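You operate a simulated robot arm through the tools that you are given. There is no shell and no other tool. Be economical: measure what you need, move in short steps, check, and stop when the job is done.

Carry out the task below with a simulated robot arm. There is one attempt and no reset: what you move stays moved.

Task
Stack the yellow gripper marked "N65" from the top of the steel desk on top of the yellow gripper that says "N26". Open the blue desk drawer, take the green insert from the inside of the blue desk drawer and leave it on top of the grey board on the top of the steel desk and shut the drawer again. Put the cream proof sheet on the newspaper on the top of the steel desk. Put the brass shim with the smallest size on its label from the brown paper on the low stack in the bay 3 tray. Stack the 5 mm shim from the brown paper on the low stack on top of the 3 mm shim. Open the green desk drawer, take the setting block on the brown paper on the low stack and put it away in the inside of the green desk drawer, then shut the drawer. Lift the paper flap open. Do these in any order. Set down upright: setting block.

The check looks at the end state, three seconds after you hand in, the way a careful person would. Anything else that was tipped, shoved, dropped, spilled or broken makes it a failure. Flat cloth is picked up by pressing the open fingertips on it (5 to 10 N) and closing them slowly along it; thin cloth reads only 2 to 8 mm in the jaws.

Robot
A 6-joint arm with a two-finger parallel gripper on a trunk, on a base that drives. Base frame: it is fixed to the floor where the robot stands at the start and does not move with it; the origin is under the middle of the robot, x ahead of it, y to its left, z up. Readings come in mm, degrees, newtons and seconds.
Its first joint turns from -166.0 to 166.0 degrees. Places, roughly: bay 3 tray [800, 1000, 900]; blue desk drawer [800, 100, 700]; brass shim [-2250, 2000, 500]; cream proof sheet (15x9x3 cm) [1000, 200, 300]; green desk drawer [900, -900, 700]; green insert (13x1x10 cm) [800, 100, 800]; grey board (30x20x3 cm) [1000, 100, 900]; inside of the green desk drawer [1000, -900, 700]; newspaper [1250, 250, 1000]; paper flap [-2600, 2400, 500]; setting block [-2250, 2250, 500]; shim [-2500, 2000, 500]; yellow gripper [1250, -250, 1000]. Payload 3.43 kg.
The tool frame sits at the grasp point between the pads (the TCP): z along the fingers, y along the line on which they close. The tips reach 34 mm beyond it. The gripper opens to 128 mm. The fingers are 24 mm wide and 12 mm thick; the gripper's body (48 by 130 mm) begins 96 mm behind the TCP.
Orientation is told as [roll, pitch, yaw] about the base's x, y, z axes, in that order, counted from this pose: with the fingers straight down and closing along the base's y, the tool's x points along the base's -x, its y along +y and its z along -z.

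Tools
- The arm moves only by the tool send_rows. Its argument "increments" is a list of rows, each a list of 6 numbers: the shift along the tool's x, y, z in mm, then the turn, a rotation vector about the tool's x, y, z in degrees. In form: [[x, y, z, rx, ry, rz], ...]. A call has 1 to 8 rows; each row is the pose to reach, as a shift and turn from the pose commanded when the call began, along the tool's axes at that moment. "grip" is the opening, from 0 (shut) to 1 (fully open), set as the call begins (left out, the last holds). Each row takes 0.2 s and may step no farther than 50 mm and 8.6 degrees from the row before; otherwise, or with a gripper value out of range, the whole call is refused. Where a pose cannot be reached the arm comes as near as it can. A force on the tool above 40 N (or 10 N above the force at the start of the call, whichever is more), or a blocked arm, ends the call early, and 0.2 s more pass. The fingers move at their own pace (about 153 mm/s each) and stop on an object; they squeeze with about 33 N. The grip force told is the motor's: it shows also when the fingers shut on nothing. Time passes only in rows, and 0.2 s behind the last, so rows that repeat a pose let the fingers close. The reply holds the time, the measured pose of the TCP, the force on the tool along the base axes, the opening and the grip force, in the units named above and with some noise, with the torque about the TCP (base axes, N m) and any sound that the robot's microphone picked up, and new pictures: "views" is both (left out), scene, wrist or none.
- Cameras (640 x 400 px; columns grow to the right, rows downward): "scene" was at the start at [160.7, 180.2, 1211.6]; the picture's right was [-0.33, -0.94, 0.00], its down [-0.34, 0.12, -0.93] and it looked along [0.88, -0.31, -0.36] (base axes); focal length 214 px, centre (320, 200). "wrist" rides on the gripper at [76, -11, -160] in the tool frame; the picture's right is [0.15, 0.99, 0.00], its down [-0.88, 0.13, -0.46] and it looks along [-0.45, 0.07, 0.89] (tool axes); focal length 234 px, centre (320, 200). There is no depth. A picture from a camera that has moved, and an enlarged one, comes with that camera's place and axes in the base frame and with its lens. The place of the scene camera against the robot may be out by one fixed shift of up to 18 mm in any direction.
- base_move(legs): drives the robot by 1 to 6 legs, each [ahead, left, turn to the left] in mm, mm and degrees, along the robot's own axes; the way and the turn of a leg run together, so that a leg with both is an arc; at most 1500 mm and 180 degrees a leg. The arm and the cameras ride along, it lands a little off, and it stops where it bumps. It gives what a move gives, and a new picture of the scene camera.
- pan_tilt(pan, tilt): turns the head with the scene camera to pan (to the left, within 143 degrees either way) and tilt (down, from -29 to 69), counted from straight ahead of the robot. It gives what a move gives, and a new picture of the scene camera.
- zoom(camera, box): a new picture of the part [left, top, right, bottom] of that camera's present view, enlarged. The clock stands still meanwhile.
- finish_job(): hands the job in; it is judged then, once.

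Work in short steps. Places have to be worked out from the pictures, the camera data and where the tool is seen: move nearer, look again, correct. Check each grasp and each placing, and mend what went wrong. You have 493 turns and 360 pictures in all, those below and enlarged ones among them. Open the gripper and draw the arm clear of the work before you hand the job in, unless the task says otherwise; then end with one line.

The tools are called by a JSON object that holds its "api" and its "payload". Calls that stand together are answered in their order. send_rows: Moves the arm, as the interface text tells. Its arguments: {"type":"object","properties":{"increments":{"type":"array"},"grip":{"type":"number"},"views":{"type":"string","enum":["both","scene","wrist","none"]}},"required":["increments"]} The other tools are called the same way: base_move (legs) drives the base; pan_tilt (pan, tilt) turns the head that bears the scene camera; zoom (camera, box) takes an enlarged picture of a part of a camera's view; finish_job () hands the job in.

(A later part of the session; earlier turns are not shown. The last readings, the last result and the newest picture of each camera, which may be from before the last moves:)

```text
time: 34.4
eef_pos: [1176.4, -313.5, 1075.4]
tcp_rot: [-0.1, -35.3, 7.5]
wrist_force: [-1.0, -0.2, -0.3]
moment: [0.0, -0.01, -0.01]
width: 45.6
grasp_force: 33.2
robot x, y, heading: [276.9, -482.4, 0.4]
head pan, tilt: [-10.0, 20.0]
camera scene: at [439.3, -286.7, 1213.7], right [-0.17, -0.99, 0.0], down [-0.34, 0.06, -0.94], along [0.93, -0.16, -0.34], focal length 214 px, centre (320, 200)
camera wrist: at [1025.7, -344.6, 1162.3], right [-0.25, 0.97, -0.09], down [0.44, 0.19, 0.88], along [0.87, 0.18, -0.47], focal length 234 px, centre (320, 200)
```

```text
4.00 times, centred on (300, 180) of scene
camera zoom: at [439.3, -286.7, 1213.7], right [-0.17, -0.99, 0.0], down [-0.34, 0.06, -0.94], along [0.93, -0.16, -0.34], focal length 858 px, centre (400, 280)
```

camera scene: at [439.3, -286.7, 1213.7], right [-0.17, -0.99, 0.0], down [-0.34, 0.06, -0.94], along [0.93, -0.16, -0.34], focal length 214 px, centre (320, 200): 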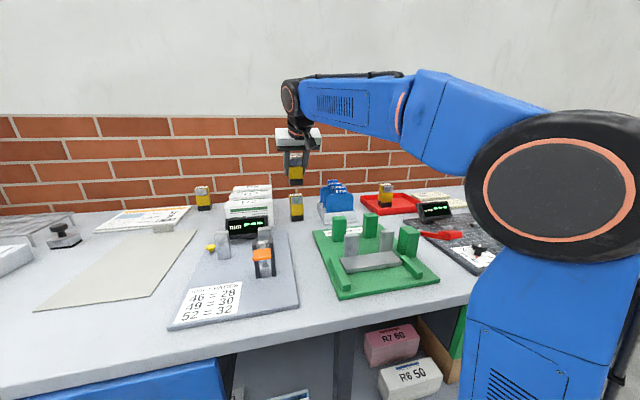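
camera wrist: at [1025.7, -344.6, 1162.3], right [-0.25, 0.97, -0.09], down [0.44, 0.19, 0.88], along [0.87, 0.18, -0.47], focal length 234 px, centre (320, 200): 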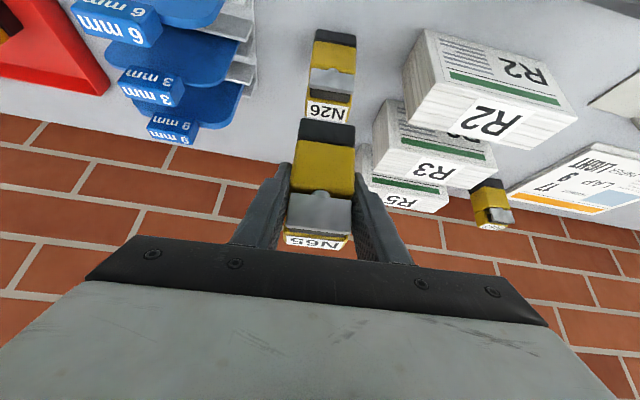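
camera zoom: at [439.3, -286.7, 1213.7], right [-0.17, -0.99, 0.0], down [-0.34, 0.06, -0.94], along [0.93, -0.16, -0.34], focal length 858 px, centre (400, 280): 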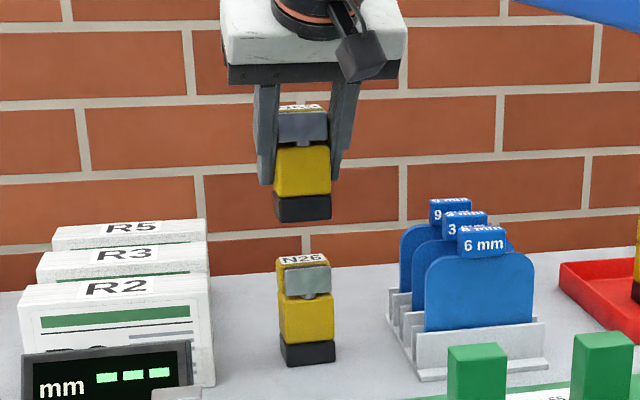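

Alignment looks good from both views. I lower vertically to just above contact.

{"api": "send_rows", "payload": {"increments": [[9, 0, 18, 0, 0, 0], [22, 0, 36.5, 0, 0, 0]], "views": "scene"}}

{"api": "zoom", "payload": {"camera": "scene", "box": [260, 140, 340, 220]}}

```text
time: 35.0
eef_pos: [1180.1, -313.8, 1033.3]
tcp_rot: [0.0, -35.3, 7.5]
wrist_force: [0.2, 0.3, 4.8]
moment: [-0.02, -0.03, -0.02]
width: 45.5
grasp_force: 33.4
robot x, y, heading: [275.1, -481.8, 0.7]
head pan, tilt: [-10.0, 20.0]
camera scene: at [439.4, -286.5, 1213.7], right [-0.16, -0.99, 0.0], down [-0.34, 0.06, -0.94], along [0.93, -0.15, -0.34], focal length 214 px, centre (320, 200)
```

scene: 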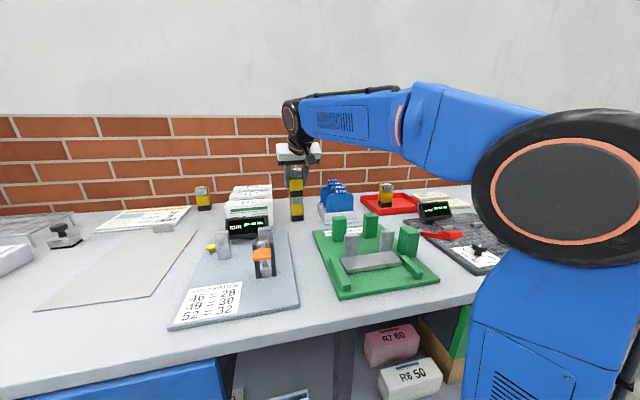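

```text
5.00 times, centred on (300, 180) of scene
camera zoom: at [439.4, -286.5, 1213.7], right [-0.16, -0.99, 0.0], down [-0.34, 0.06, -0.94], along [0.93, -0.15, -0.34], focal length 1072 px, centre (420, 300)
```

zoom: 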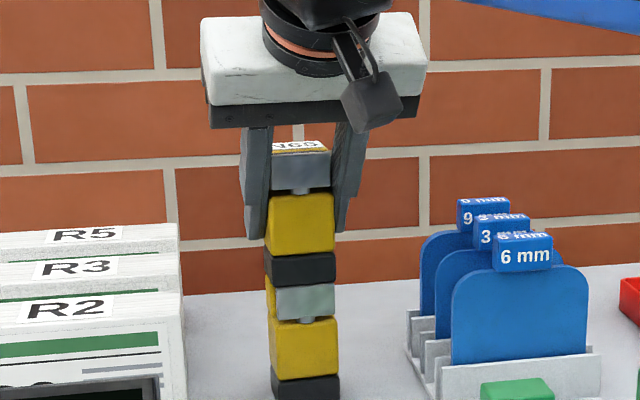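

Contact made (7 N) and the stack is aligned. I open to about 66 mm and retract along the finger axis.

{"api": "send_rows", "payload": {"increments": [[0, 0, 0, 0, 0, 0], [0, 0, 0, 0, 0, 0]], "grip": 0.54, "views": "none"}}

{"api": "send_rows", "payload": {"increments": [[0, 0, -15, 0, 0, 0], [0, 0, -45, 0, 0, 0], [0, 0, -80, 0, 0, 0], [0, 0, -110, 0, 0, 0]], "views": "both"}}

{"api": "zoom", "payload": {"camera": "scene", "box": [260, 140, 340, 220]}}

```text
time: 35.6
eef_pos: [1179.4, -313.0, 1032.0]
tcp_rot: [-0.1, -35.1, 7.6]
wrist_force: [-0.3, 0.0, 0.3]
moment: [0.0, 0.01, -0.01]
width: 69.2
grasp_force: 0.0
robot x, y, heading: [276.5, -484.7, 0.6]
head pan, tilt: [-10.0, 20.0]
```

```text
time: 36.6
eef_pos: [1116.9, -321.0, 1121.0]
tcp_rot: [-0.1, -35.1, 7.5]
wrist_force: [0.4, -0.3, -0.7]
moment: [0.03, 0.04, -0.02]
width: 69.3
grasp_force: 0.0
robot x, y, heading: [276.0, -483.8, 0.5]
head pan, tilt: [-10.0, 20.0]
camera scene: at [439.8, -286.4, 1213.6], right [-0.16, -0.99, 0.0], down [-0.34, 0.06, -0.94], along [0.93, -0.15, -0.34], focal length 214 px, centre (320, 200)
camera wrist: at [966.7, -352.5, 1208.3], right [-0.25, 0.97, -0.09], down [0.44, 0.19, 0.88], along [0.86, 0.18, -0.47], focal length 234 px, centre (320, 200)
```

scene: 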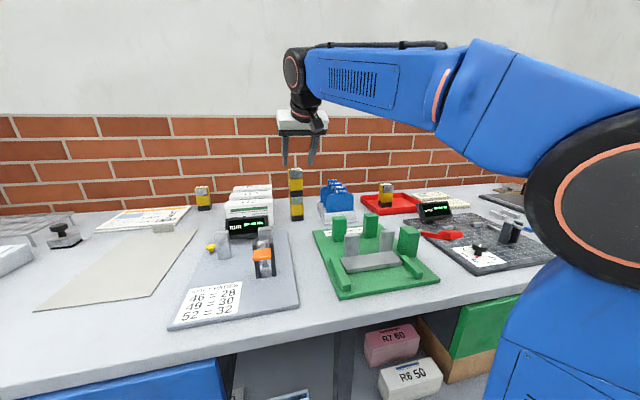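
wrist: 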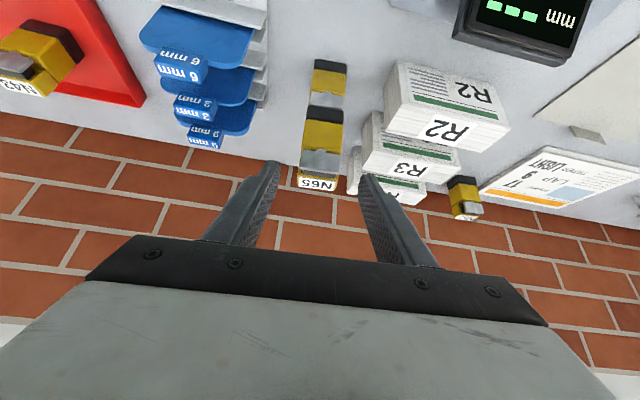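

```text
5.00 times, centred on (300, 180) of scene
camera zoom: at [439.8, -286.4, 1213.6], right [-0.16, -0.99, 0.0], down [-0.34, 0.06, -0.94], along [0.93, -0.15, -0.34], focal length 1072 px, centre (420, 300)
```

zoom: 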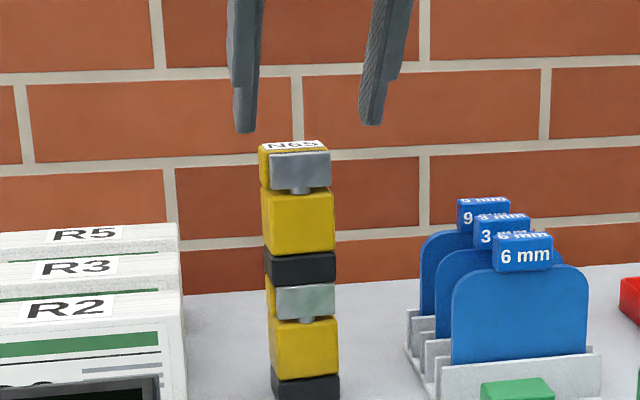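

Stack done. I drive back, then left, to work on the blue drawer.

{"api": "base_move", "payload": {"legs": [[-600, 0, 0], [0, 584, 0]]}}

{"api": "pan_tilt", "payload": {"pan": -3, "tilt": 30}}

{"api": "zoom", "payload": {"camera": "scene", "box": [220, 140, 420, 280]}}

```text
time: 42.7
eef_pos: [525.5, 242.7, 1122.4]
tcp_rot: [-0.3, -35.1, 7.5]
wrist_force: [-0.1, 0.0, 0.4]
moment: [0.0, -0.02, -0.03]
width: 69.1
grasp_force: 0.0
robot x, y, heading: [-316.3, 81.2, 0.6]
head pan, tilt: [-10.0, 20.0]
camera scene: at [-152.6, 277.7, 1213.7], right [-0.16, -0.99, 0.0], down [-0.34, 0.06, -0.94], along [0.93, -0.15, -0.34], focal length 214 px, centre (320, 200)
```

scene: 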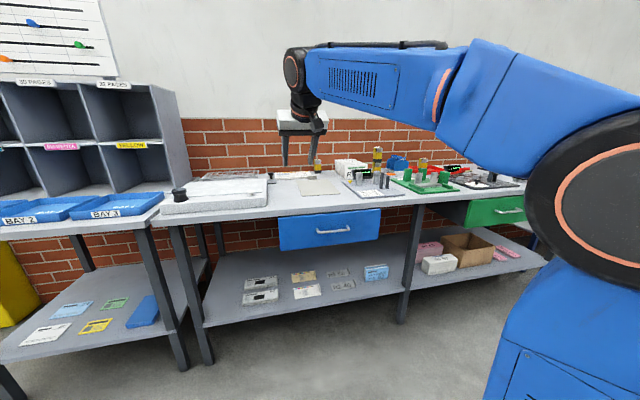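

```text
time: 43.5
eef_pos: [525.2, 243.2, 1123.0]
tcp_rot: [-0.2, -35.1, 7.5]
wrist_force: [0.4, 0.4, -0.4]
moment: [-0.02, 0.0, 0.0]
width: 69.2
grasp_force: 0.0
robot x, y, heading: [-315.4, 81.4, 0.6]
head pan, tilt: [-3.0, 30.0]
camera scene: at [-154.1, 289.1, 1197.7], right [-0.04, -1.0, 0.0], down [-0.5, 0.02, -0.87], along [0.87, -0.04, -0.5], focal length 214 px, centre (320, 200)
```

scene: 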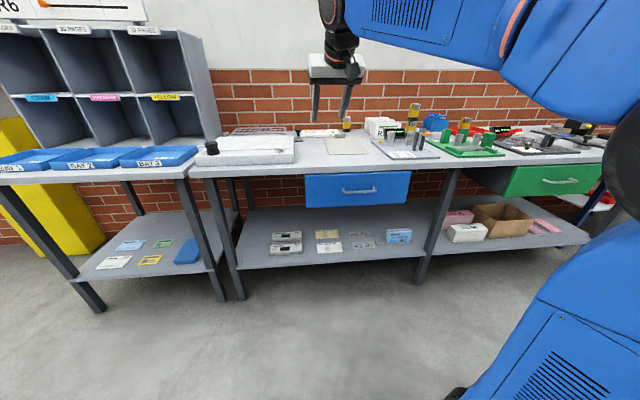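

```text
2.86 times, centred on (320, 210) of scene
camera zoom: at [-154.1, 289.1, 1197.7], right [-0.04, -1.0, 0.0], down [-0.5, 0.02, -0.87], along [0.87, -0.04, -0.5], focal length 613 px, centre (320, 171)
```

zoom: 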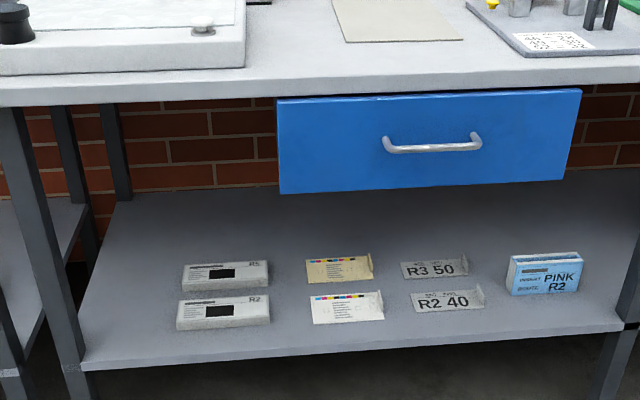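

I bring the tool down in front of the drawer while pitching it to horizontal.

{"api": "send_rows", "payload": {"increments": [[28, -16, 14, 0, -6.9, 0], [57, -32, 27, 0, -13.8, 0], [85, -48, 41, 0, -20.7, 0], [113, -64, 55, 0, -27.5, 0], [142, -80, 69, 0, -34.4, 0], [170, -96, 82, 0, -41.3, 0], [199, -112, 96, 0, -48.2, 0], [227, -128, 110, 0, -55, 0]], "views": "both"}}

```text
time: 45.3
eef_pos: [431.7, 87.8, 914.1]
tcp_rot: [77.8, -83.2, -75.3]
wrist_force: [0.7, 6.0, 2.7]
moment: [-0.15, 0.21, -0.5]
width: 69.0
grasp_force: 0.1
out of reach, approached as far as the arm can: row 8
robot x, y, heading: [-314.2, 80.2, 0.8]
head pan, tilt: [-3.0, 30.0]
camera scene: at [-154.3, 289.1, 1197.6], right [-0.04, -1.0, 0.0], down [-0.5, 0.02, -0.87], along [0.87, -0.04, -0.5], focal length 214 px, centre (320, 200)
camera wrist: at [271.9, 79.2, 840.7], right [-0.05, 1.0, -0.03], down [-0.43, 0.01, 0.9], along [0.9, 0.05, 0.43], focal length 234 px, centre (320, 200)
```

scene: 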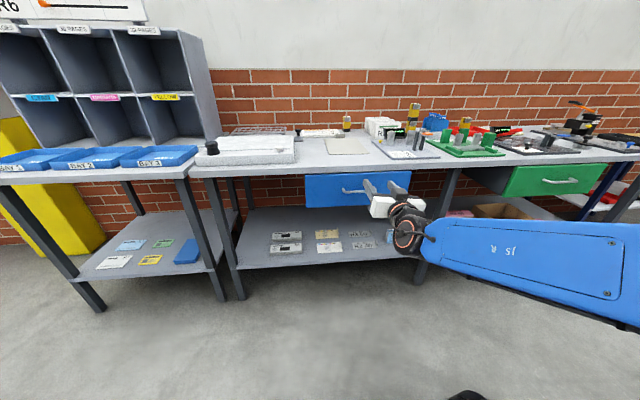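
wrist: 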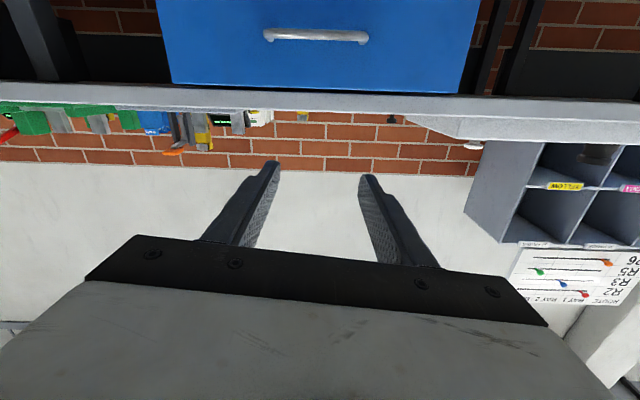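

Now I roll the gripper 90° about its own axis so the fingers close vertically.

{"api": "send_rows", "payload": {"increments": [[2, 0, -3, 0, 0, 8.5], [4, 0, -6, 0, 0, 17], [6, 0, -10, 0, 0, 25.5], [8, 0, -15, 0, 0, 34], [10, 0, -20, 0, 0, 42.5], [12, 0, -20, 0, 0, 51], [15, 0, -20, 0, 0, 59], [18, 0, -20, 0, 0, 67]], "views": "none"}}

{"api": "send_rows", "payload": {"increments": [[0, 0, 0, 0, 0, 8], [0, 0, 0, 0, 0, 16], [0, 0, 0, 0, 0, 23]], "views": "both"}}

```text
time: 47.1
eef_pos: [293.1, 124.3, 971.4]
tcp_rot: [88.0, -26.1, -82.2]
wrist_force: [-0.2, 0.5, 0.2]
moment: [0.03, 0.01, 0.01]
width: 69.0
grasp_force: 0.1
out of reach, approached as far as the arm can: row 1, 2, 3, 4, 5, 6, 7, 8
robot x, y, heading: [-314.3, 80.8, 0.7]
head pan, tilt: [-3.0, 30.0]
```

```text
time: 47.9
eef_pos: [242.2, 73.5, 980.9]
tcp_rot: [86.8, -5.0, -82.0]
wrist_force: [-0.1, 0.6, 0.4]
moment: [-0.01, 0.01, -0.01]
width: 69.3
grasp_force: 0.1
out of reach, approached as far as the arm can: row 1, 2, 3
robot x, y, heading: [-313.5, 81.1, 0.7]
head pan, tilt: [-3.0, 30.0]
camera scene: at [-154.1, 289.1, 1197.6], right [-0.04, -1.0, 0.0], down [-0.5, 0.02, -0.87], along [0.87, -0.04, -0.5], focal length 214 px, centre (320, 200)
camera wrist: at [73.5, 125.4, 972.2], right [0.02, 0.24, 0.97], down [-0.32, -0.92, 0.23], along [0.95, -0.32, 0.06], focal length 234 px, centre (320, 200)
```

scene: 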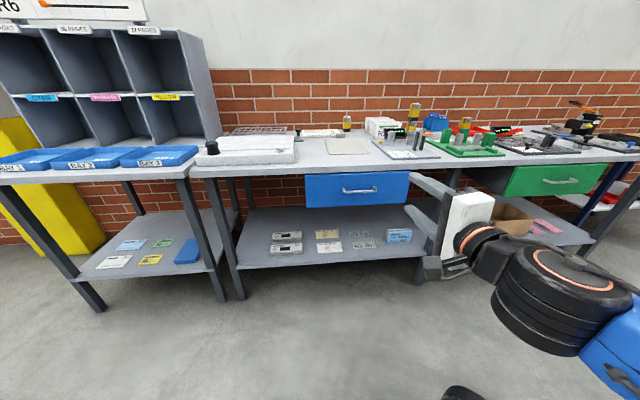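
wrist: 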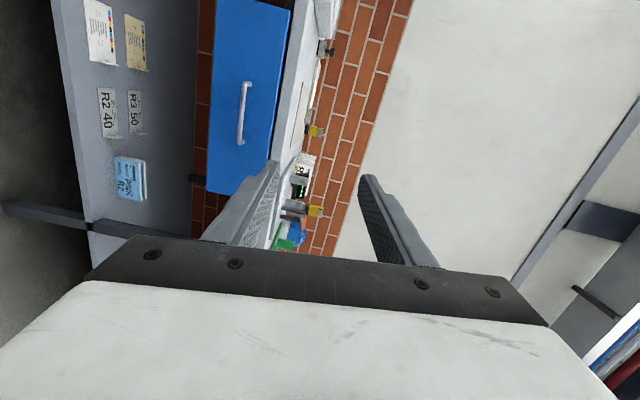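

The tool is horizontal now, but the arm had retreated. I test a forward move to see how it follows.

{"api": "send_rows", "payload": {"increments": [[0, 0, 20, 0, 0, 0], [0, 0, 40, 0, 0, 0]], "views": "none"}}

```text
time: 48.5
eef_pos: [266.1, 61.7, 1001.1]
tcp_rot: [87.4, -3.3, -82.6]
wrist_force: [-0.1, 0.8, -0.2]
moment: [0.02, 0.01, -0.01]
width: 69.0
grasp_force: 0.0
out of reach, approached as far as the arm can: row 1, 2
robot x, y, heading: [-314.0, 80.3, 0.6]
head pan, tilt: [-3.0, 30.0]
```

{"api": "send_rows", "payload": {"increments": [[0, 0, 0, 0, 0, 0], [0, 0, 0, 0, 0, 0], [0, 0, 0, 0, 0, 0]], "views": "none"}}

{"api": "send_rows", "payload": {"increments": [[0, -30, 40, 0, 0, 0], [0, -60, 80, 0, 0, 0], [0, -90, 120, 0, 0, 0]], "views": "scene"}}

```text
time: 49.3
eef_pos: [265.1, 60.5, 1001.7]
tcp_rot: [87.4, -3.3, -82.5]
wrist_force: [0.1, 0.0, 0.2]
moment: [0.03, 0.01, 0.0]
width: 69.2
grasp_force: 0.0
robot x, y, heading: [-319.0, 81.3, 0.7]
head pan, tilt: [-3.0, 30.0]
```

```text
time: 50.1
eef_pos: [267.3, 53.6, 1001.6]
tcp_rot: [87.6, -3.3, -82.8]
wrist_force: [0.4, -0.4, 1.0]
moment: [-0.01, 0.0, -0.01]
width: 68.9
grasp_force: 0.1
out of reach, approached as far as the arm can: row 1, 2, 3
robot x, y, heading: [-318.4, 77.7, 0.7]
head pan, tilt: [-3.0, 30.0]
camera scene: at [-154.2, 289.1, 1197.6], right [-0.04, -1.0, 0.0], down [-0.5, 0.02, -0.87], along [0.87, -0.04, -0.5], focal length 214 px, centre (320, 200)
```

scene: 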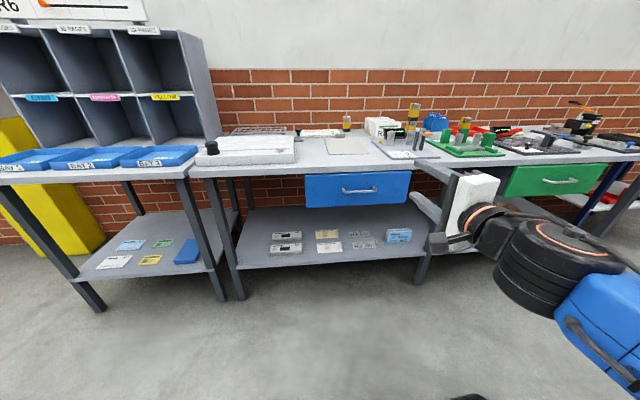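

The arm is at a joint limit with this roll direction. I unwind and roll the other way.

{"api": "send_rows", "payload": {"increments": [[0, 0, 0, 0, 0, -8.5], [0, 0, 0, 0, 0, -17], [0, 0, 0, 0, 0, -25.5], [0, 0, 0, 0, 0, -34], [0, 0, 0, 0, 0, -42.5], [0, 0, 0, 0, 0, -51], [0, 0, 0, 0, 0, -59.5], [0, 0, 0, 0, 0, -68]], "views": "none"}}

{"api": "send_rows", "payload": {"increments": [[0, 0, 0, 0, 0, -8.5], [0, 0, 0, 0, 0, -17], [0, 0, 0, 0, 0, -25.5], [0, 0, 0, 0, 0, -34], [0, 0, 0, 0, 0, -42.5], [0, 0, 0, 0, 0, -51], [0, 0, 0, 0, 0, -59.5], [0, 0, 0, 0, 0, -68]], "views": "none"}}

{"api": "send_rows", "payload": {"increments": [[0, 0, 0, 0, 0, -8.5], [0, 0, 0, 0, 0, -17], [0, 0, 0, 0, 0, -25.5], [0, 0, 0, 0, 0, -34], [0, 0, 0, 0, 0, -40]], "views": "both"}}

```text
time: 51.9
eef_pos: [269.0, 54.0, 998.8]
tcp_rot: [84.4, -71.3, -77.6]
wrist_force: [-0.7, 0.8, -0.3]
moment: [-0.03, -0.01, 0.0]
width: 69.4
grasp_force: 0.0
robot x, y, heading: [-315.5, 80.2, 0.5]
head pan, tilt: [-3.0, 30.0]
```

```text
time: 53.7
eef_pos: [269.4, 54.4, 998.6]
tcp_rot: [-87.6, -40.6, 95.4]
wrist_force: [0.8, 0.8, 0.2]
moment: [0.01, -0.03, -0.01]
width: 69.0
grasp_force: 0.0
robot x, y, heading: [-315.8, 82.3, 0.7]
head pan, tilt: [-3.0, 30.0]
```

```text
time: 54.9
eef_pos: [269.2, 54.1, 997.7]
tcp_rot: [-88.2, -0.7, 96.9]
wrist_force: [0.2, 0.5, -0.5]
moment: [-0.02, 0.01, 0.02]
width: 69.2
grasp_force: 0.0
robot x, y, heading: [-311.6, 79.5, 0.6]
head pan, tilt: [-3.0, 30.0]
camera scene: at [-154.2, 289.1, 1197.6], right [-0.04, -1.0, 0.0], down [-0.5, 0.02, -0.87], along [0.87, -0.04, -0.5], focal length 214 px, centre (320, 200)
camera wrist: at [120.2, -40.6, 1013.5], right [-0.01, -0.14, -0.99], down [-0.56, 0.82, -0.11], along [0.83, 0.56, -0.09], focal length 234 px, centre (320, 200)
```

scene: 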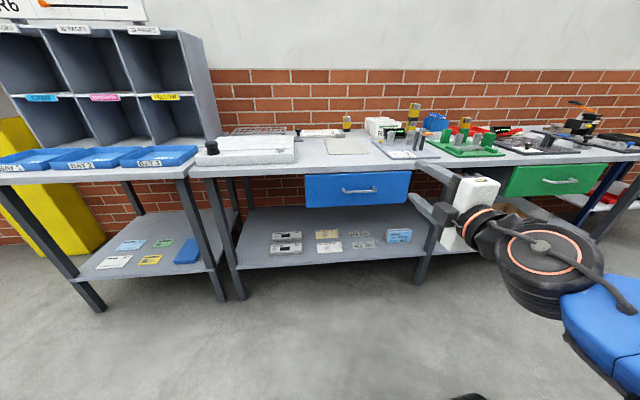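
wrist: 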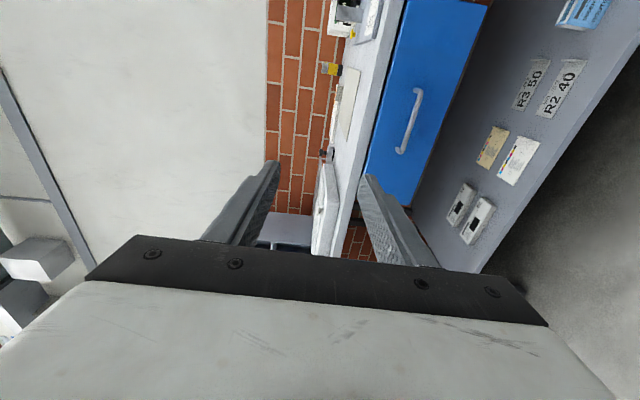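

The orientation is good now. I move towards the drawer handle.

{"api": "send_rows", "payload": {"increments": [[0, 30, 33, 0, 2, 0], [0, 60, 66, 0, 5, 0], [-1, 90, 100, 0, 7, 0], [-2, 120, 133, 0, 7, 0], [-2, 150, 166, 0, 7, 0], [-3, 180, 200, 0, 7, 0], [-3, 208, 233, 0, 7, 0]], "views": "both"}}

```text
time: 56.5
eef_pos: [526.1, 97.9, 813.0]
tcp_rot: [-88.2, -0.5, 89.9]
wrist_force: [-0.5, -0.1, 0.1]
moment: [0.0, 0.01, 0.03]
width: 69.1
grasp_force: 0.1
out of reach, approached as far as the arm can: row 1, 2, 3, 4, 5, 6, 7
robot x, y, heading: [-314.5, 77.9, 0.5]
head pan, tilt: [-3.0, 30.0]
camera scene: at [-154.6, 289.0, 1197.7], right [-0.04, -1.0, 0.0], down [-0.5, 0.02, -0.87], along [0.87, -0.04, -0.5], focal length 214 px, centre (320, 200)
camera wrist: at [367.7, 22.1, 827.4], right [-0.03, -0.14, -0.99], down [-0.46, 0.88, -0.11], along [0.89, 0.45, -0.09], focal length 234 px, centre (320, 200)
```

scene: 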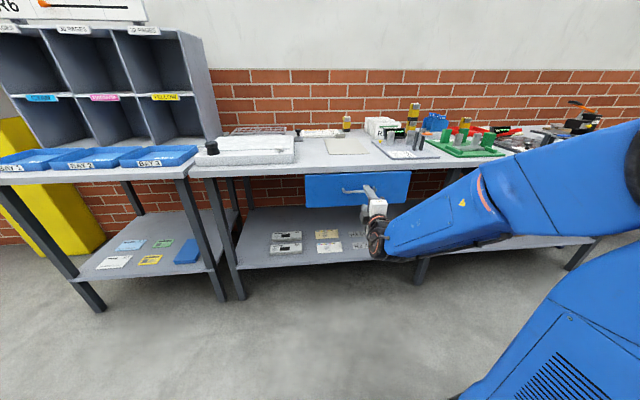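
wrist: 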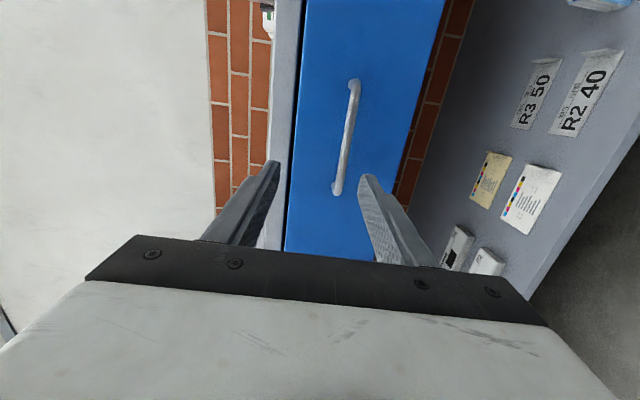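

Handle is triangulated at about (679, 88, 774). I move to 40 mm short of it with the height corrected.

{"api": "send_rows", "payload": {"increments": [[5, 20, 40, 0, 0, 0], [10, 39, 80, 0, 0, 0]], "views": "wrist"}}

```text
time: 57.1
eef_pos: [603.5, 101.6, 770.3]
tcp_rot: [-88.2, -0.5, 89.3]
wrist_force: [-1.6, -0.5, 0.1]
moment: [0.02, 0.03, -0.02]
width: 69.1
grasp_force: 0.0
out of reach, approached as far as the arm can: row 2
robot x, y, heading: [-317.1, 83.8, 0.6]
head pan, tilt: [-3.0, 30.0]
camera wrist: at [444.2, 26.4, 785.9], right [-0.03, -0.14, -0.99], down [-0.45, 0.89, -0.11], along [0.89, 0.44, -0.09], focal length 234 px, centre (320, 200)
```

wrist: 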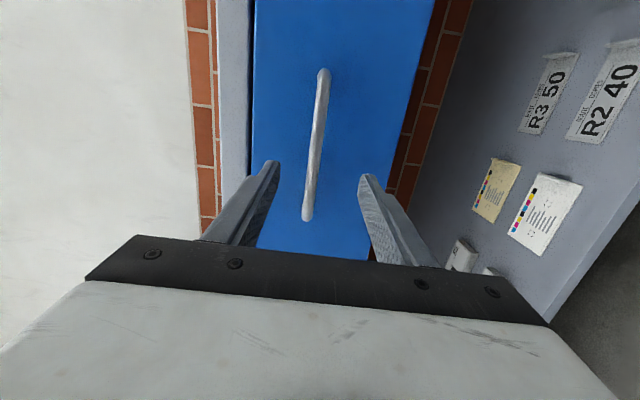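

I raise 4 mm and drive the base ahead ~57 mm to put the bar between the fingertips.

{"api": "send_rows", "payload": {"increments": [[0, -4, 0, 0, 0, 0]], "views": "none"}}

{"api": "base_move", "payload": {"legs": [[56, 0, 0]]}}

{"api": "send_rows", "payload": {"increments": [[0, 0, 0, 0, 0, 0]], "views": "wrist"}}

```text
time: 57.5
eef_pos: [604.4, 101.1, 772.9]
tcp_rot: [-88.1, -0.5, 89.4]
wrist_force: [0.1, -1.1, 0.4]
moment: [0.01, -0.02, -0.02]
width: 69.5
grasp_force: 0.0
robot x, y, heading: [-317.8, 82.8, 0.8]
head pan, tilt: [-3.0, 30.0]
```

```text
time: 58.4
eef_pos: [658.5, 102.8, 773.1]
tcp_rot: [-88.1, -0.5, 89.5]
wrist_force: [-0.2, -0.1, -0.4]
moment: [-0.02, -0.03, -0.03]
width: 69.3
grasp_force: 0.1
robot x, y, heading: [-262.7, 86.4, 0.5]
head pan, tilt: [-3.0, 30.0]
camera scene: at [-97.6, 289.9, 1197.6], right [-0.04, -1.0, 0.0], down [-0.5, 0.02, -0.87], along [0.87, -0.04, -0.5], focal length 214 px, centre (320, 200)
```

scene: 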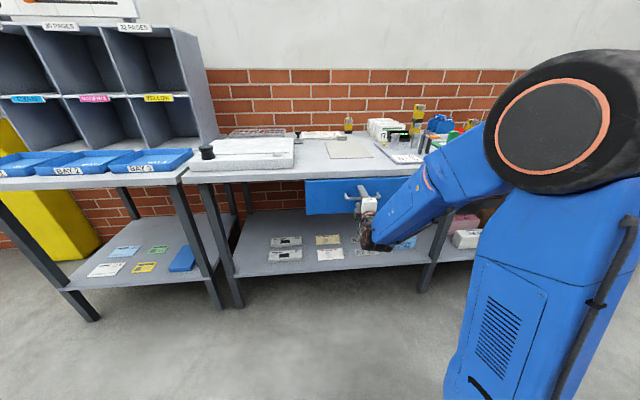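

```text
time: 58.8
eef_pos: [659.4, 103.9, 772.9]
tcp_rot: [-88.1, -0.4, 89.4]
wrist_force: [-0.2, -0.4, -0.2]
moment: [0.05, 0.0, -0.02]
width: 69.2
grasp_force: 0.0
robot x, y, heading: [-258.4, 81.8, 0.9]
head pan, tilt: [-3.0, 30.0]
camera wrist: at [500.7, 28.3, 788.9], right [-0.03, -0.14, -0.99], down [-0.45, 0.89, -0.11], along [0.89, 0.44, -0.09], focal length 234 px, centre (320, 200)
```

wrist: 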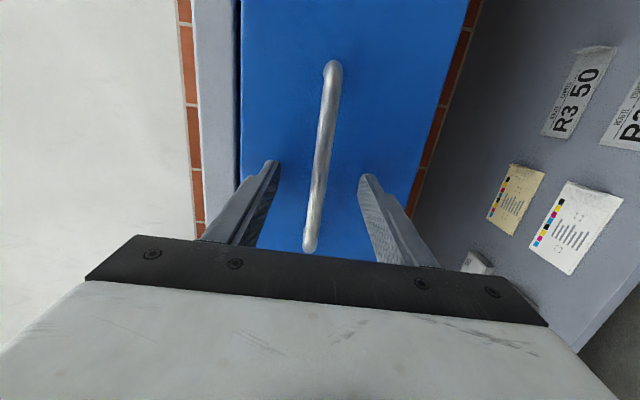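

The bar is between the tips; I close the gripper.

{"api": "send_rows", "payload": {"increments": [[0, 0, 0, 0, 0, 0], [0, 0, 0, 0, 0, 0], [0, 0, 0, 0, 0, 0]], "grip": 0, "views": "wrist"}}

```text
time: 59.6
eef_pos: [661.2, 104.1, 774.8]
tcp_rot: [-88.4, -0.6, 89.5]
wrist_force: [1.5, -2.2, 21.1]
moment: [-0.88, -0.13, 0.04]
width: 11.7
grasp_force: 44.6
robot x, y, heading: [-260.2, 81.6, 0.6]
head pan, tilt: [-3.0, 30.0]
camera wrist: at [500.5, 28.3, 790.2], right [-0.03, -0.14, -0.99], down [-0.45, 0.89, -0.11], along [0.89, 0.44, -0.09], focal length 234 px, centre (320, 200)
```

wrist: 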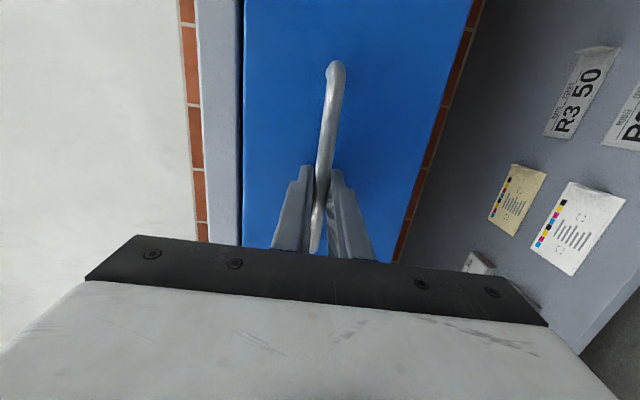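

Gripped the bar. I relax 4 mm upward and pull back with the arm in small steps.

{"api": "send_rows", "payload": {"increments": [[0, -4, 0, 0, 0, 0], [0, -4, -20, 0, 0, 0], [0, -4, -40, 0, 0, 0]], "views": "scene"}}

```text
time: 60.4
eef_pos: [620.9, 100.5, 775.8]
tcp_rot: [-87.7, -0.5, 89.4]
wrist_force: [1.4, -31.4, -22.8]
moment: [-1.0, 0.03, 0.01]
width: 11.9
grasp_force: 45.0
robot x, y, heading: [-258.4, 80.4, 0.7]
head pan, tilt: [-3.0, 30.0]
camera scene: at [-96.6, 288.6, 1197.6], right [-0.04, -1.0, 0.0], down [-0.5, 0.02, -0.87], along [0.86, -0.04, -0.5], focal length 214 px, centre (320, 200)
```

scene: 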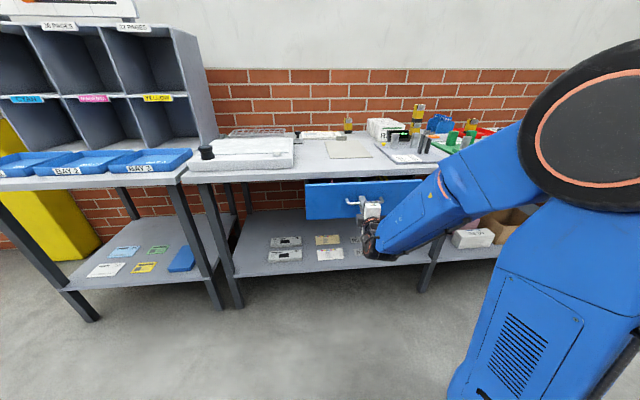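

The drawer slides. I relieve side forces (move −y, slightly down) and keep pulling.

{"api": "send_rows", "payload": {"increments": [[5, 2, 0, 0, 0, 0], [5, 2, -30, 0, 0, 0], [5, 2, -60, 0, 0, 0], [6, 2, -90, 0, 0, 0]], "views": "none"}}

```text
time: 61.0
eef_pos: [600.2, 100.2, 775.0]
tcp_rot: [-87.3, -0.2, 89.5]
wrist_force: [0.5, -3.0, -7.9]
moment: [-0.8, -0.02, 0.52]
width: 11.7
grasp_force: 44.6
out of reach, approached as far as the arm can: row 2, 3
robot x, y, heading: [-257.4, 79.3, 0.5]
head pan, tilt: [-3.0, 30.0]
stopped in row 3: the force on the tool passed its limit (the readings are from after the stop); the commanded pose is now the measured one
```

The arm can't fold further in this pose, so I pull with the base instead.

{"api": "base_move", "payload": {"legs": [[-120, 0, 0]]}}

```text
time: 62.1
eef_pos: [515.7, 95.9, 775.2]
tcp_rot: [-87.2, -0.3, 89.2]
wrist_force: [0.2, -1.9, 1.1]
moment: [-0.94, -0.03, -0.19]
width: 11.8
grasp_force: 44.9
robot x, y, heading: [-345.3, 83.4, 0.5]
head pan, tilt: [-3.0, 30.0]
stopped in leg 1: the force on the tool passed its limit (the readings are from after the stop); the commanded pose is now the measured one
camera scene: at [-183.2, 288.3, 1197.6], right [-0.04, -1.0, 0.0], down [-0.5, 0.02, -0.87], along [0.87, -0.04, -0.5], focal length 214 px, centre (320, 200)
```

scene: 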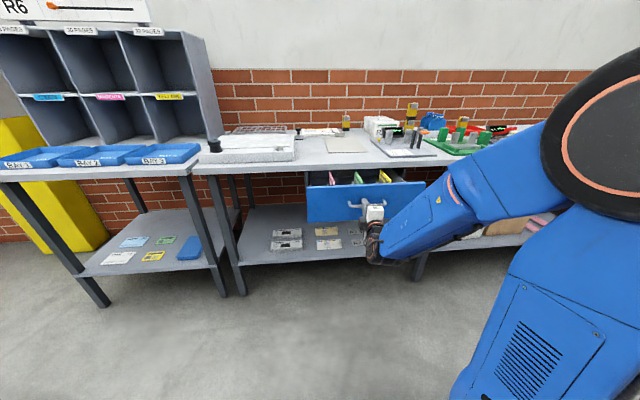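

Works; the drawer is open ~145 mm. I continue pulling with the base.

{"api": "base_move", "payload": {"legs": [[-80, 0, 0]]}}

{"api": "zoom", "payload": {"camera": "scene", "box": [270, 150, 470, 270]}}

```text
time: 63.2
eef_pos: [435.1, 91.8, 775.4]
tcp_rot: [-87.2, -0.5, 89.0]
wrist_force: [3.0, -39.2, 2.3]
moment: [-1.05, -0.08, -0.16]
width: 12.3
grasp_force: 44.7
robot x, y, heading: [-426.2, 81.3, 0.3]
head pan, tilt: [-3.0, 30.0]
camera scene: at [-262.6, 286.0, 1197.8], right [-0.04, -1.0, 0.0], down [-0.5, 0.02, -0.87], along [0.87, -0.04, -0.5], focal length 214 px, centre (320, 200)
```

scene: 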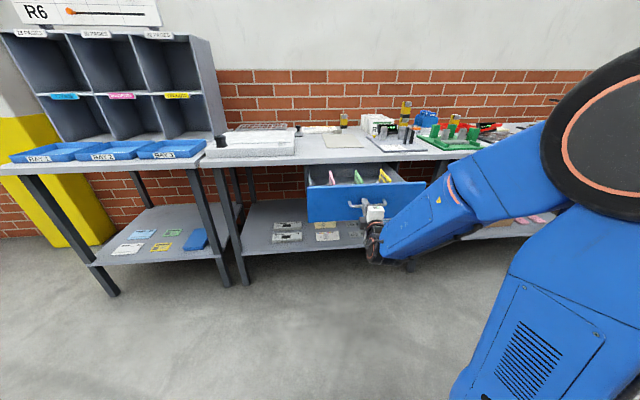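

```text
3.20 times, centred on (370, 210) of scene
camera zoom: at [-262.6, 286.0, 1197.8], right [-0.04, -1.0, 0.0], down [-0.5, 0.02, -0.87], along [0.87, -0.04, -0.5], focal length 686 px, centre (160, 168)
```

zoom: 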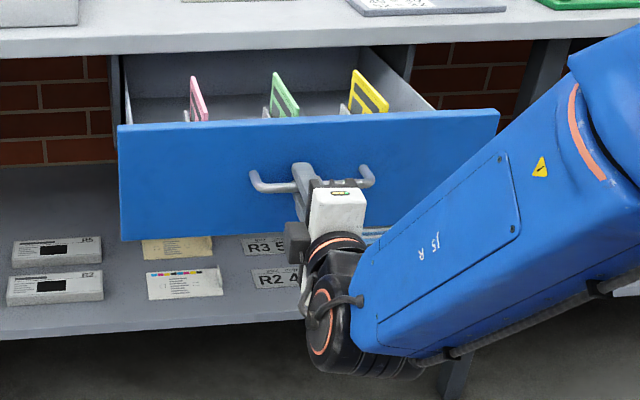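

The drawer is open ~225 mm and the green insert is fully out of the desk. I release the handle and back off.

{"api": "send_rows", "payload": {"increments": [[0, 0, 0, 0, 0, 0], [0, 0, 0, 0, 0, 0]], "grip": 0.5, "views": "none"}}

{"api": "base_move", "payload": {"legs": [[-90, 0, 0]]}}

{"api": "send_rows", "payload": {"increments": [[0, -40, 0, 0, 0, 0], [0, -80, 0, 0, 0, 0], [0, -120, 0, 0, 0, 0], [0, -160, 0, 0, 0, 0], [0, -200, 0, 0, 0, 0], [0, -240, 0, 0, 0, 0]], "views": "both"}}

```text
time: 63.8
eef_pos: [436.1, 92.0, 774.6]
tcp_rot: [-87.2, -0.4, 88.9]
wrist_force: [-0.4, 0.3, -1.0]
moment: [0.02, -0.02, 0.0]
width: 64.0
grasp_force: 0.1
robot x, y, heading: [-425.6, 81.2, 0.4]
head pan, tilt: [-3.0, 30.0]
```

```text
time: 64.9
eef_pos: [347.2, 91.4, 775.1]
tcp_rot: [-87.2, -0.4, 88.9]
wrist_force: [-0.1, 0.2, 0.0]
moment: [-0.02, 0.02, 0.0]
width: 64.1
grasp_force: 0.1
robot x, y, heading: [-509.3, 80.9, 0.5]
head pan, tilt: [-3.0, 30.0]
camera scene: at [-351.4, 286.1, 1197.6], right [-0.04, -1.0, 0.0], down [-0.5, 0.02, -0.87], along [0.87, -0.04, -0.5], focal length 214 px, centre (320, 200)
```

scene: 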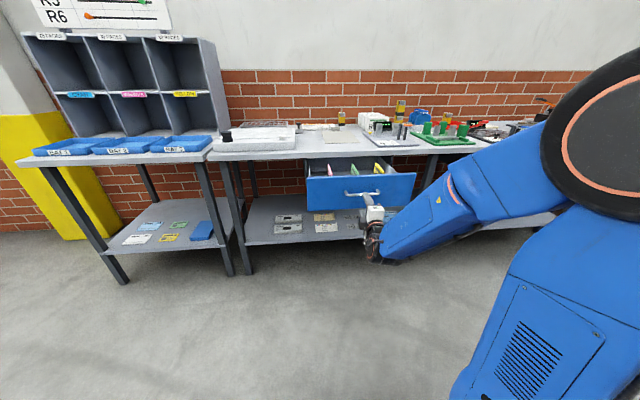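

```text
time: 66.3
eef_pos: [355.7, 89.6, 1012.4]
tcp_rot: [-87.2, -0.4, 89.0]
wrist_force: [0.6, -0.3, -0.8]
moment: [0.01, 0.0, 0.0]
width: 63.9
grasp_force: 0.1
robot x, y, heading: [-512.8, 76.9, 0.2]
head pan, tilt: [-3.0, 30.0]
camera scene: at [-351.3, 286.1, 1197.6], right [-0.04, -1.0, 0.0], down [-0.5, 0.02, -0.87], along [0.87, -0.04, -0.5], focal length 214 px, centre (320, 200)
camera wrist: at [195.0, 15.9, 1031.3], right [-0.05, -0.14, -0.99], down [-0.45, 0.89, -0.1], along [0.89, 0.44, -0.11], focal length 234 px, centre (320, 200)
```

scene: 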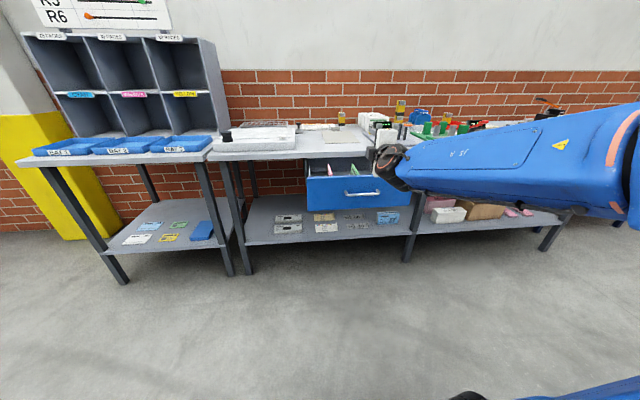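
wrist: 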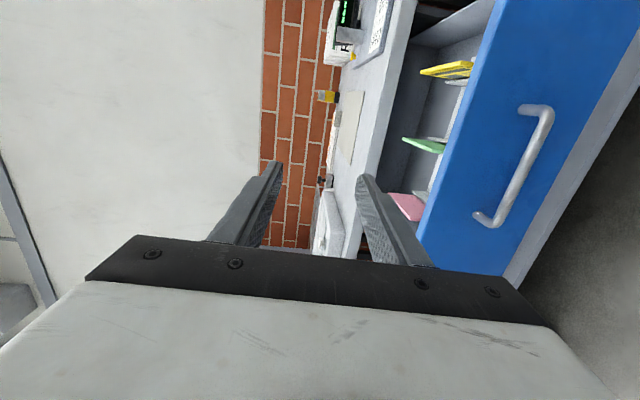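

Now I rotate the tool to point down (one 120° turn about a diagonal axis).

{"api": "send_rows", "payload": {"increments": [[0, -12, 0, -4.9, 4.9, 4.9], [0, -24, 0, -9.8, 9.8, 9.8], [0, -36, 0, -14.7, 14.7, 14.7], [0, -48, 0, -19.6, 19.6, 19.6], [0, -60, 0, -24.5, 24.5, 24.5], [0, -72, 0, -29.4, 29.4, 29.4], [0, -84, 0, -34.3, 34.3, 34.3], [0, -96, 0, -39.2, 39.2, 39.2]], "views": "none"}}

{"api": "send_rows", "payload": {"increments": [[0, 0, 0, -4.9, 4.9, 4.9], [0, 0, 0, -9.8, 9.8, 9.8], [0, 0, 0, -14.7, 14.7, 14.7], [0, 0, 0, -19.6, 19.6, 19.6], [0, 0, 0, -24.5, 24.5, 24.5], [0, 0, 0, -30, 30, 30]], "grip": 0.7, "views": "none"}}

{"api": "base_move", "payload": {"legs": [[170, 0, 0]]}}

```text
time: 68.1
eef_pos: [361.6, 88.5, 1110.8]
tcp_rot: [-36.0, -17.2, 36.3]
wrist_force: [0.2, 0.1, 0.1]
moment: [0.0, 0.0, 0.0]
width: 64.0
grasp_force: 0.0
robot x, y, heading: [-511.0, 77.4, 0.5]
head pan, tilt: [-3.0, 30.0]
```

```text
refused: row 6 steps farther than a row can; nothing moved
```

```text
time: 69.6
eef_pos: [532.3, 86.9, 1110.8]
tcp_rot: [-36.1, -17.2, 36.4]
wrist_force: [0.5, 0.2, 0.6]
moment: [0.01, 0.0, 0.0]
width: 64.0
grasp_force: 0.0
robot x, y, heading: [-341.6, 82.3, 0.4]
head pan, tilt: [-3.0, 30.0]
camera scene: at [-181.6, 287.0, 1197.6], right [-0.05, -1.0, 0.0], down [-0.5, 0.02, -0.87], along [0.86, -0.04, -0.5], focal length 214 px, centre (320, 200)
```

scene: 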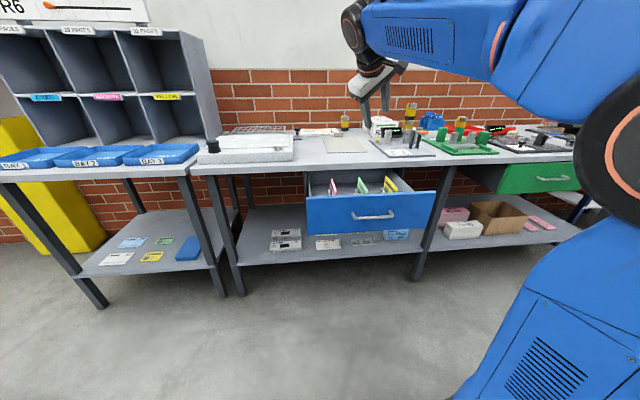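

{"api": "send_rows", "payload": {"increments": [[0, 0, 0, -4.5, 4.5, 4.5], [0, 0, 0, -9, 9, 9], [0, 0, 0, -13.5, 13.5, 13.5], [0, 0, 0, -18, 18, 18], [0, 0, 0, -22.5, 22.5, 22.5], [0, 0, 0, -27, 27, 27], [0, 0, 0, -30, 30, 30]], "grip": 0.7, "views": "both"}}

```text
time: 71.2
eef_pos: [531.1, 87.6, 1109.7]
tcp_rot: [0.5, 2.7, -1.1]
wrist_force: [-0.1, 0.1, 0.1]
moment: [-0.01, -0.02, 0.0]
width: 89.9
grasp_force: 0.0
robot x, y, heading: [-343.3, 80.8, 0.3]
head pan, tilt: [-3.0, 30.0]
camera scene: at [-181.7, 287.1, 1197.6], right [-0.05, -1.0, 0.0], down [-0.5, 0.02, -0.87], along [0.87, -0.04, -0.5], focal length 214 px, centre (320, 200)
camera wrist: at [463.1, 76.9, 1273.9], right [-0.13, 0.99, 0.01], down [0.9, 0.11, 0.41], along [0.41, 0.07, -0.91], focal length 234 px, centre (320, 200)
```

scene: 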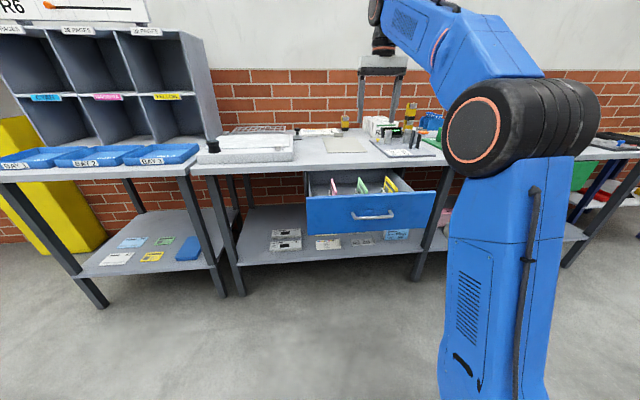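
wrist: 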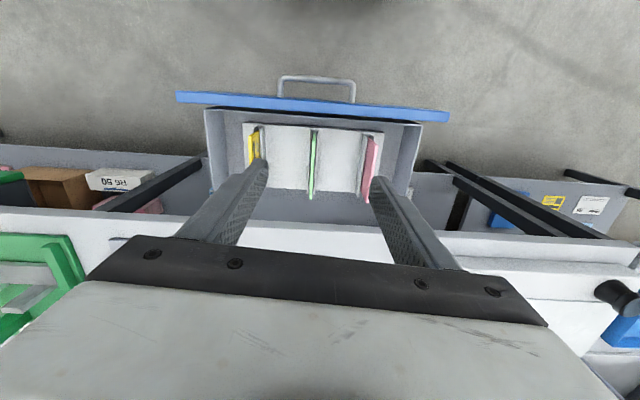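

{"api": "zoom", "payload": {"camera": "wrist", "box": [230, 100, 410, 220]}}

```text
3.33 times, centred on (320, 160) of wrist
camera zoom: at [463.1, 76.9, 1273.9], right [-0.13, 0.99, 0.01], down [0.9, 0.11, 0.41], along [0.41, 0.07, -0.91], focal length 781 px, centre (320, 333)
```

zoom: 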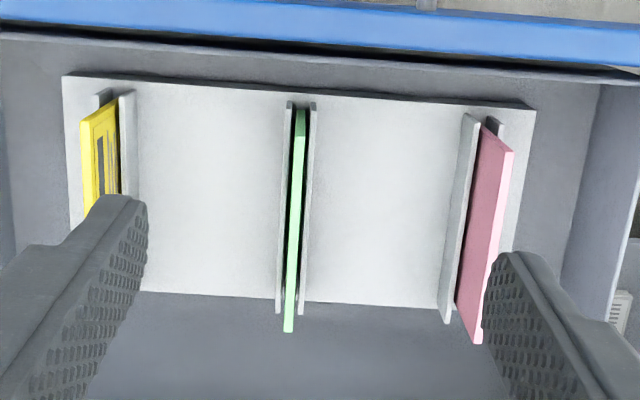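

The green plate's top edge runs from (529,82) to (660,91) at z≈838, yawed ~4°. I move above its middle and align.

{"api": "send_rows", "payload": {"increments": [[-20, 0, 40, 0, -1, -2], [-40, 0, 80, 0, -2.7, -5], [-50, 0, 120, 0, -2.7, -5], [-56, 0, 160, 0, -2.7, -5]], "grip": 0.5, "views": "both"}}

```text
time: 72.2
eef_pos: [579.4, 87.5, 950.3]
tcp_rot: [0.5, -0.1, 3.9]
wrist_force: [-1.1, 0.8, -0.4]
moment: [-0.01, 0.0, 0.0]
width: 64.0
grasp_force: 0.0
robot x, y, heading: [-345.3, 79.4, 0.4]
head pan, tilt: [-3.0, 30.0]
camera scene: at [-181.7, 287.0, 1197.6], right [-0.05, -1.0, 0.0], down [-0.5, 0.02, -0.87], along [0.87, -0.04, -0.5], focal length 214 px, centre (320, 200)
camera wrist: at [505.1, 69.9, 1109.4], right [-0.21, 0.98, 0.01], down [0.87, 0.19, 0.46], along [0.45, 0.1, -0.89], focal length 234 px, centre (320, 200)
```

scene: 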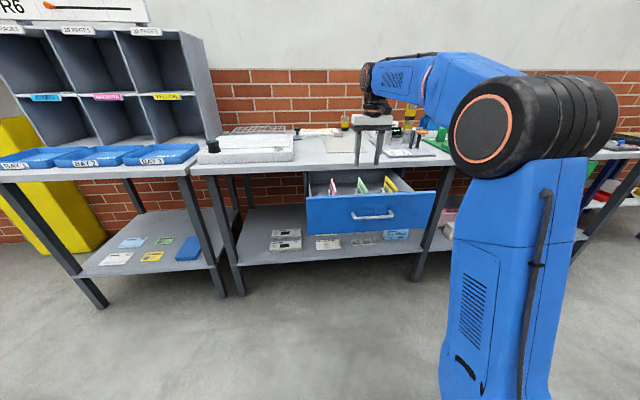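
wrist: 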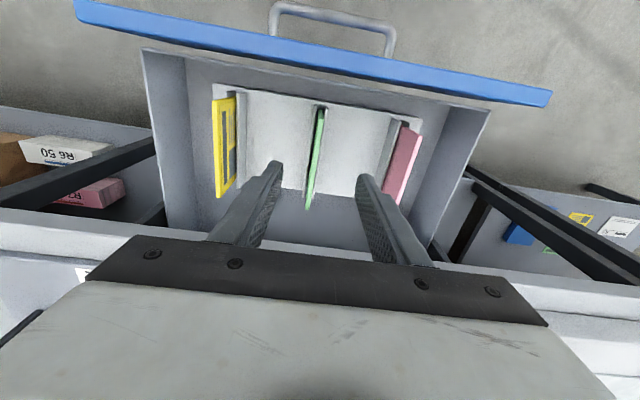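

{"api": "send_rows", "payload": {"increments": [[-9, -2.4, 40, 0, 0, 0], [-18, -4.8, 80, 0, 0, 0], [-18, -4.8, 105, 0, 0, 0]], "views": "wrist"}}

```text
time: 73.0
eef_pos: [597.2, 84.8, 844.4]
tcp_rot: [0.4, -0.1, 3.9]
wrist_force: [-0.6, 1.1, 0.4]
moment: [0.04, -0.03, -0.03]
width: 63.9
grasp_force: 0.1
robot x, y, heading: [-346.2, 79.6, 0.3]
head pan, tilt: [-3.0, 30.0]
camera wrist: at [523.0, 66.4, 1002.4], right [-0.21, 0.98, 0.01], down [0.87, 0.19, 0.46], along [0.45, 0.1, -0.89], focal length 234 px, centre (320, 200)
```

wrist: 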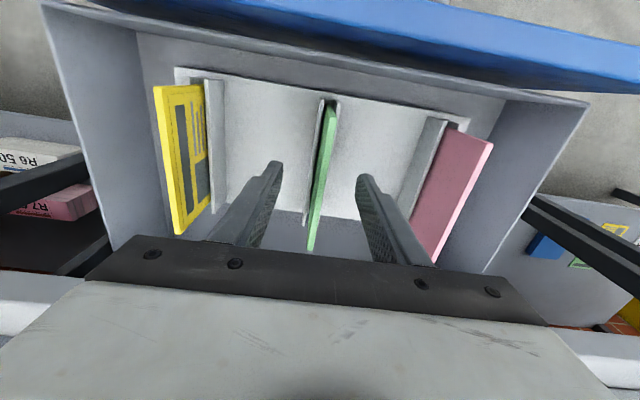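

{"api": "send_rows", "payload": {"increments": [[0, 0, 12, 0, 0, 0], [0, 0, 25, 0, 0, 0]], "views": "none"}}

{"api": "send_rows", "payload": {"increments": [[0, 0, 0, 0, 0, 0], [0, 0, 0, 0, 0, 0], [0, 0, 0, 0, 0, 0]], "grip": 0, "views": "wrist"}}

```text
time: 73.6
eef_pos: [597.6, 86.3, 818.2]
tcp_rot: [0.4, -0.1, 3.9]
wrist_force: [-0.4, 0.6, -0.4]
moment: [-0.01, -0.04, 0.0]
width: 63.9
grasp_force: 0.1
robot x, y, heading: [-343.3, 79.3, 0.2]
head pan, tilt: [-3.0, 30.0]
```

```text
time: 74.4
eef_pos: [596.8, 85.0, 817.1]
tcp_rot: [0.4, -0.1, 3.9]
wrist_force: [-0.4, -0.6, 0.2]
moment: [-0.01, 0.01, -0.03]
width: 5.2
grasp_force: 33.0
robot x, y, heading: [-346.1, 79.3, 0.5]
head pan, tilt: [-3.0, 30.0]
camera wrist: at [522.8, 67.7, 977.8], right [-0.21, 0.98, 0.01], down [0.87, 0.19, 0.46], along [0.45, 0.1, -0.89], focal length 234 px, centre (320, 200)
```

wrist: 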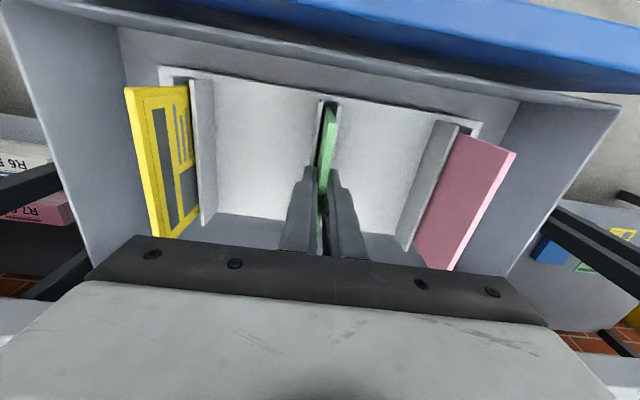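

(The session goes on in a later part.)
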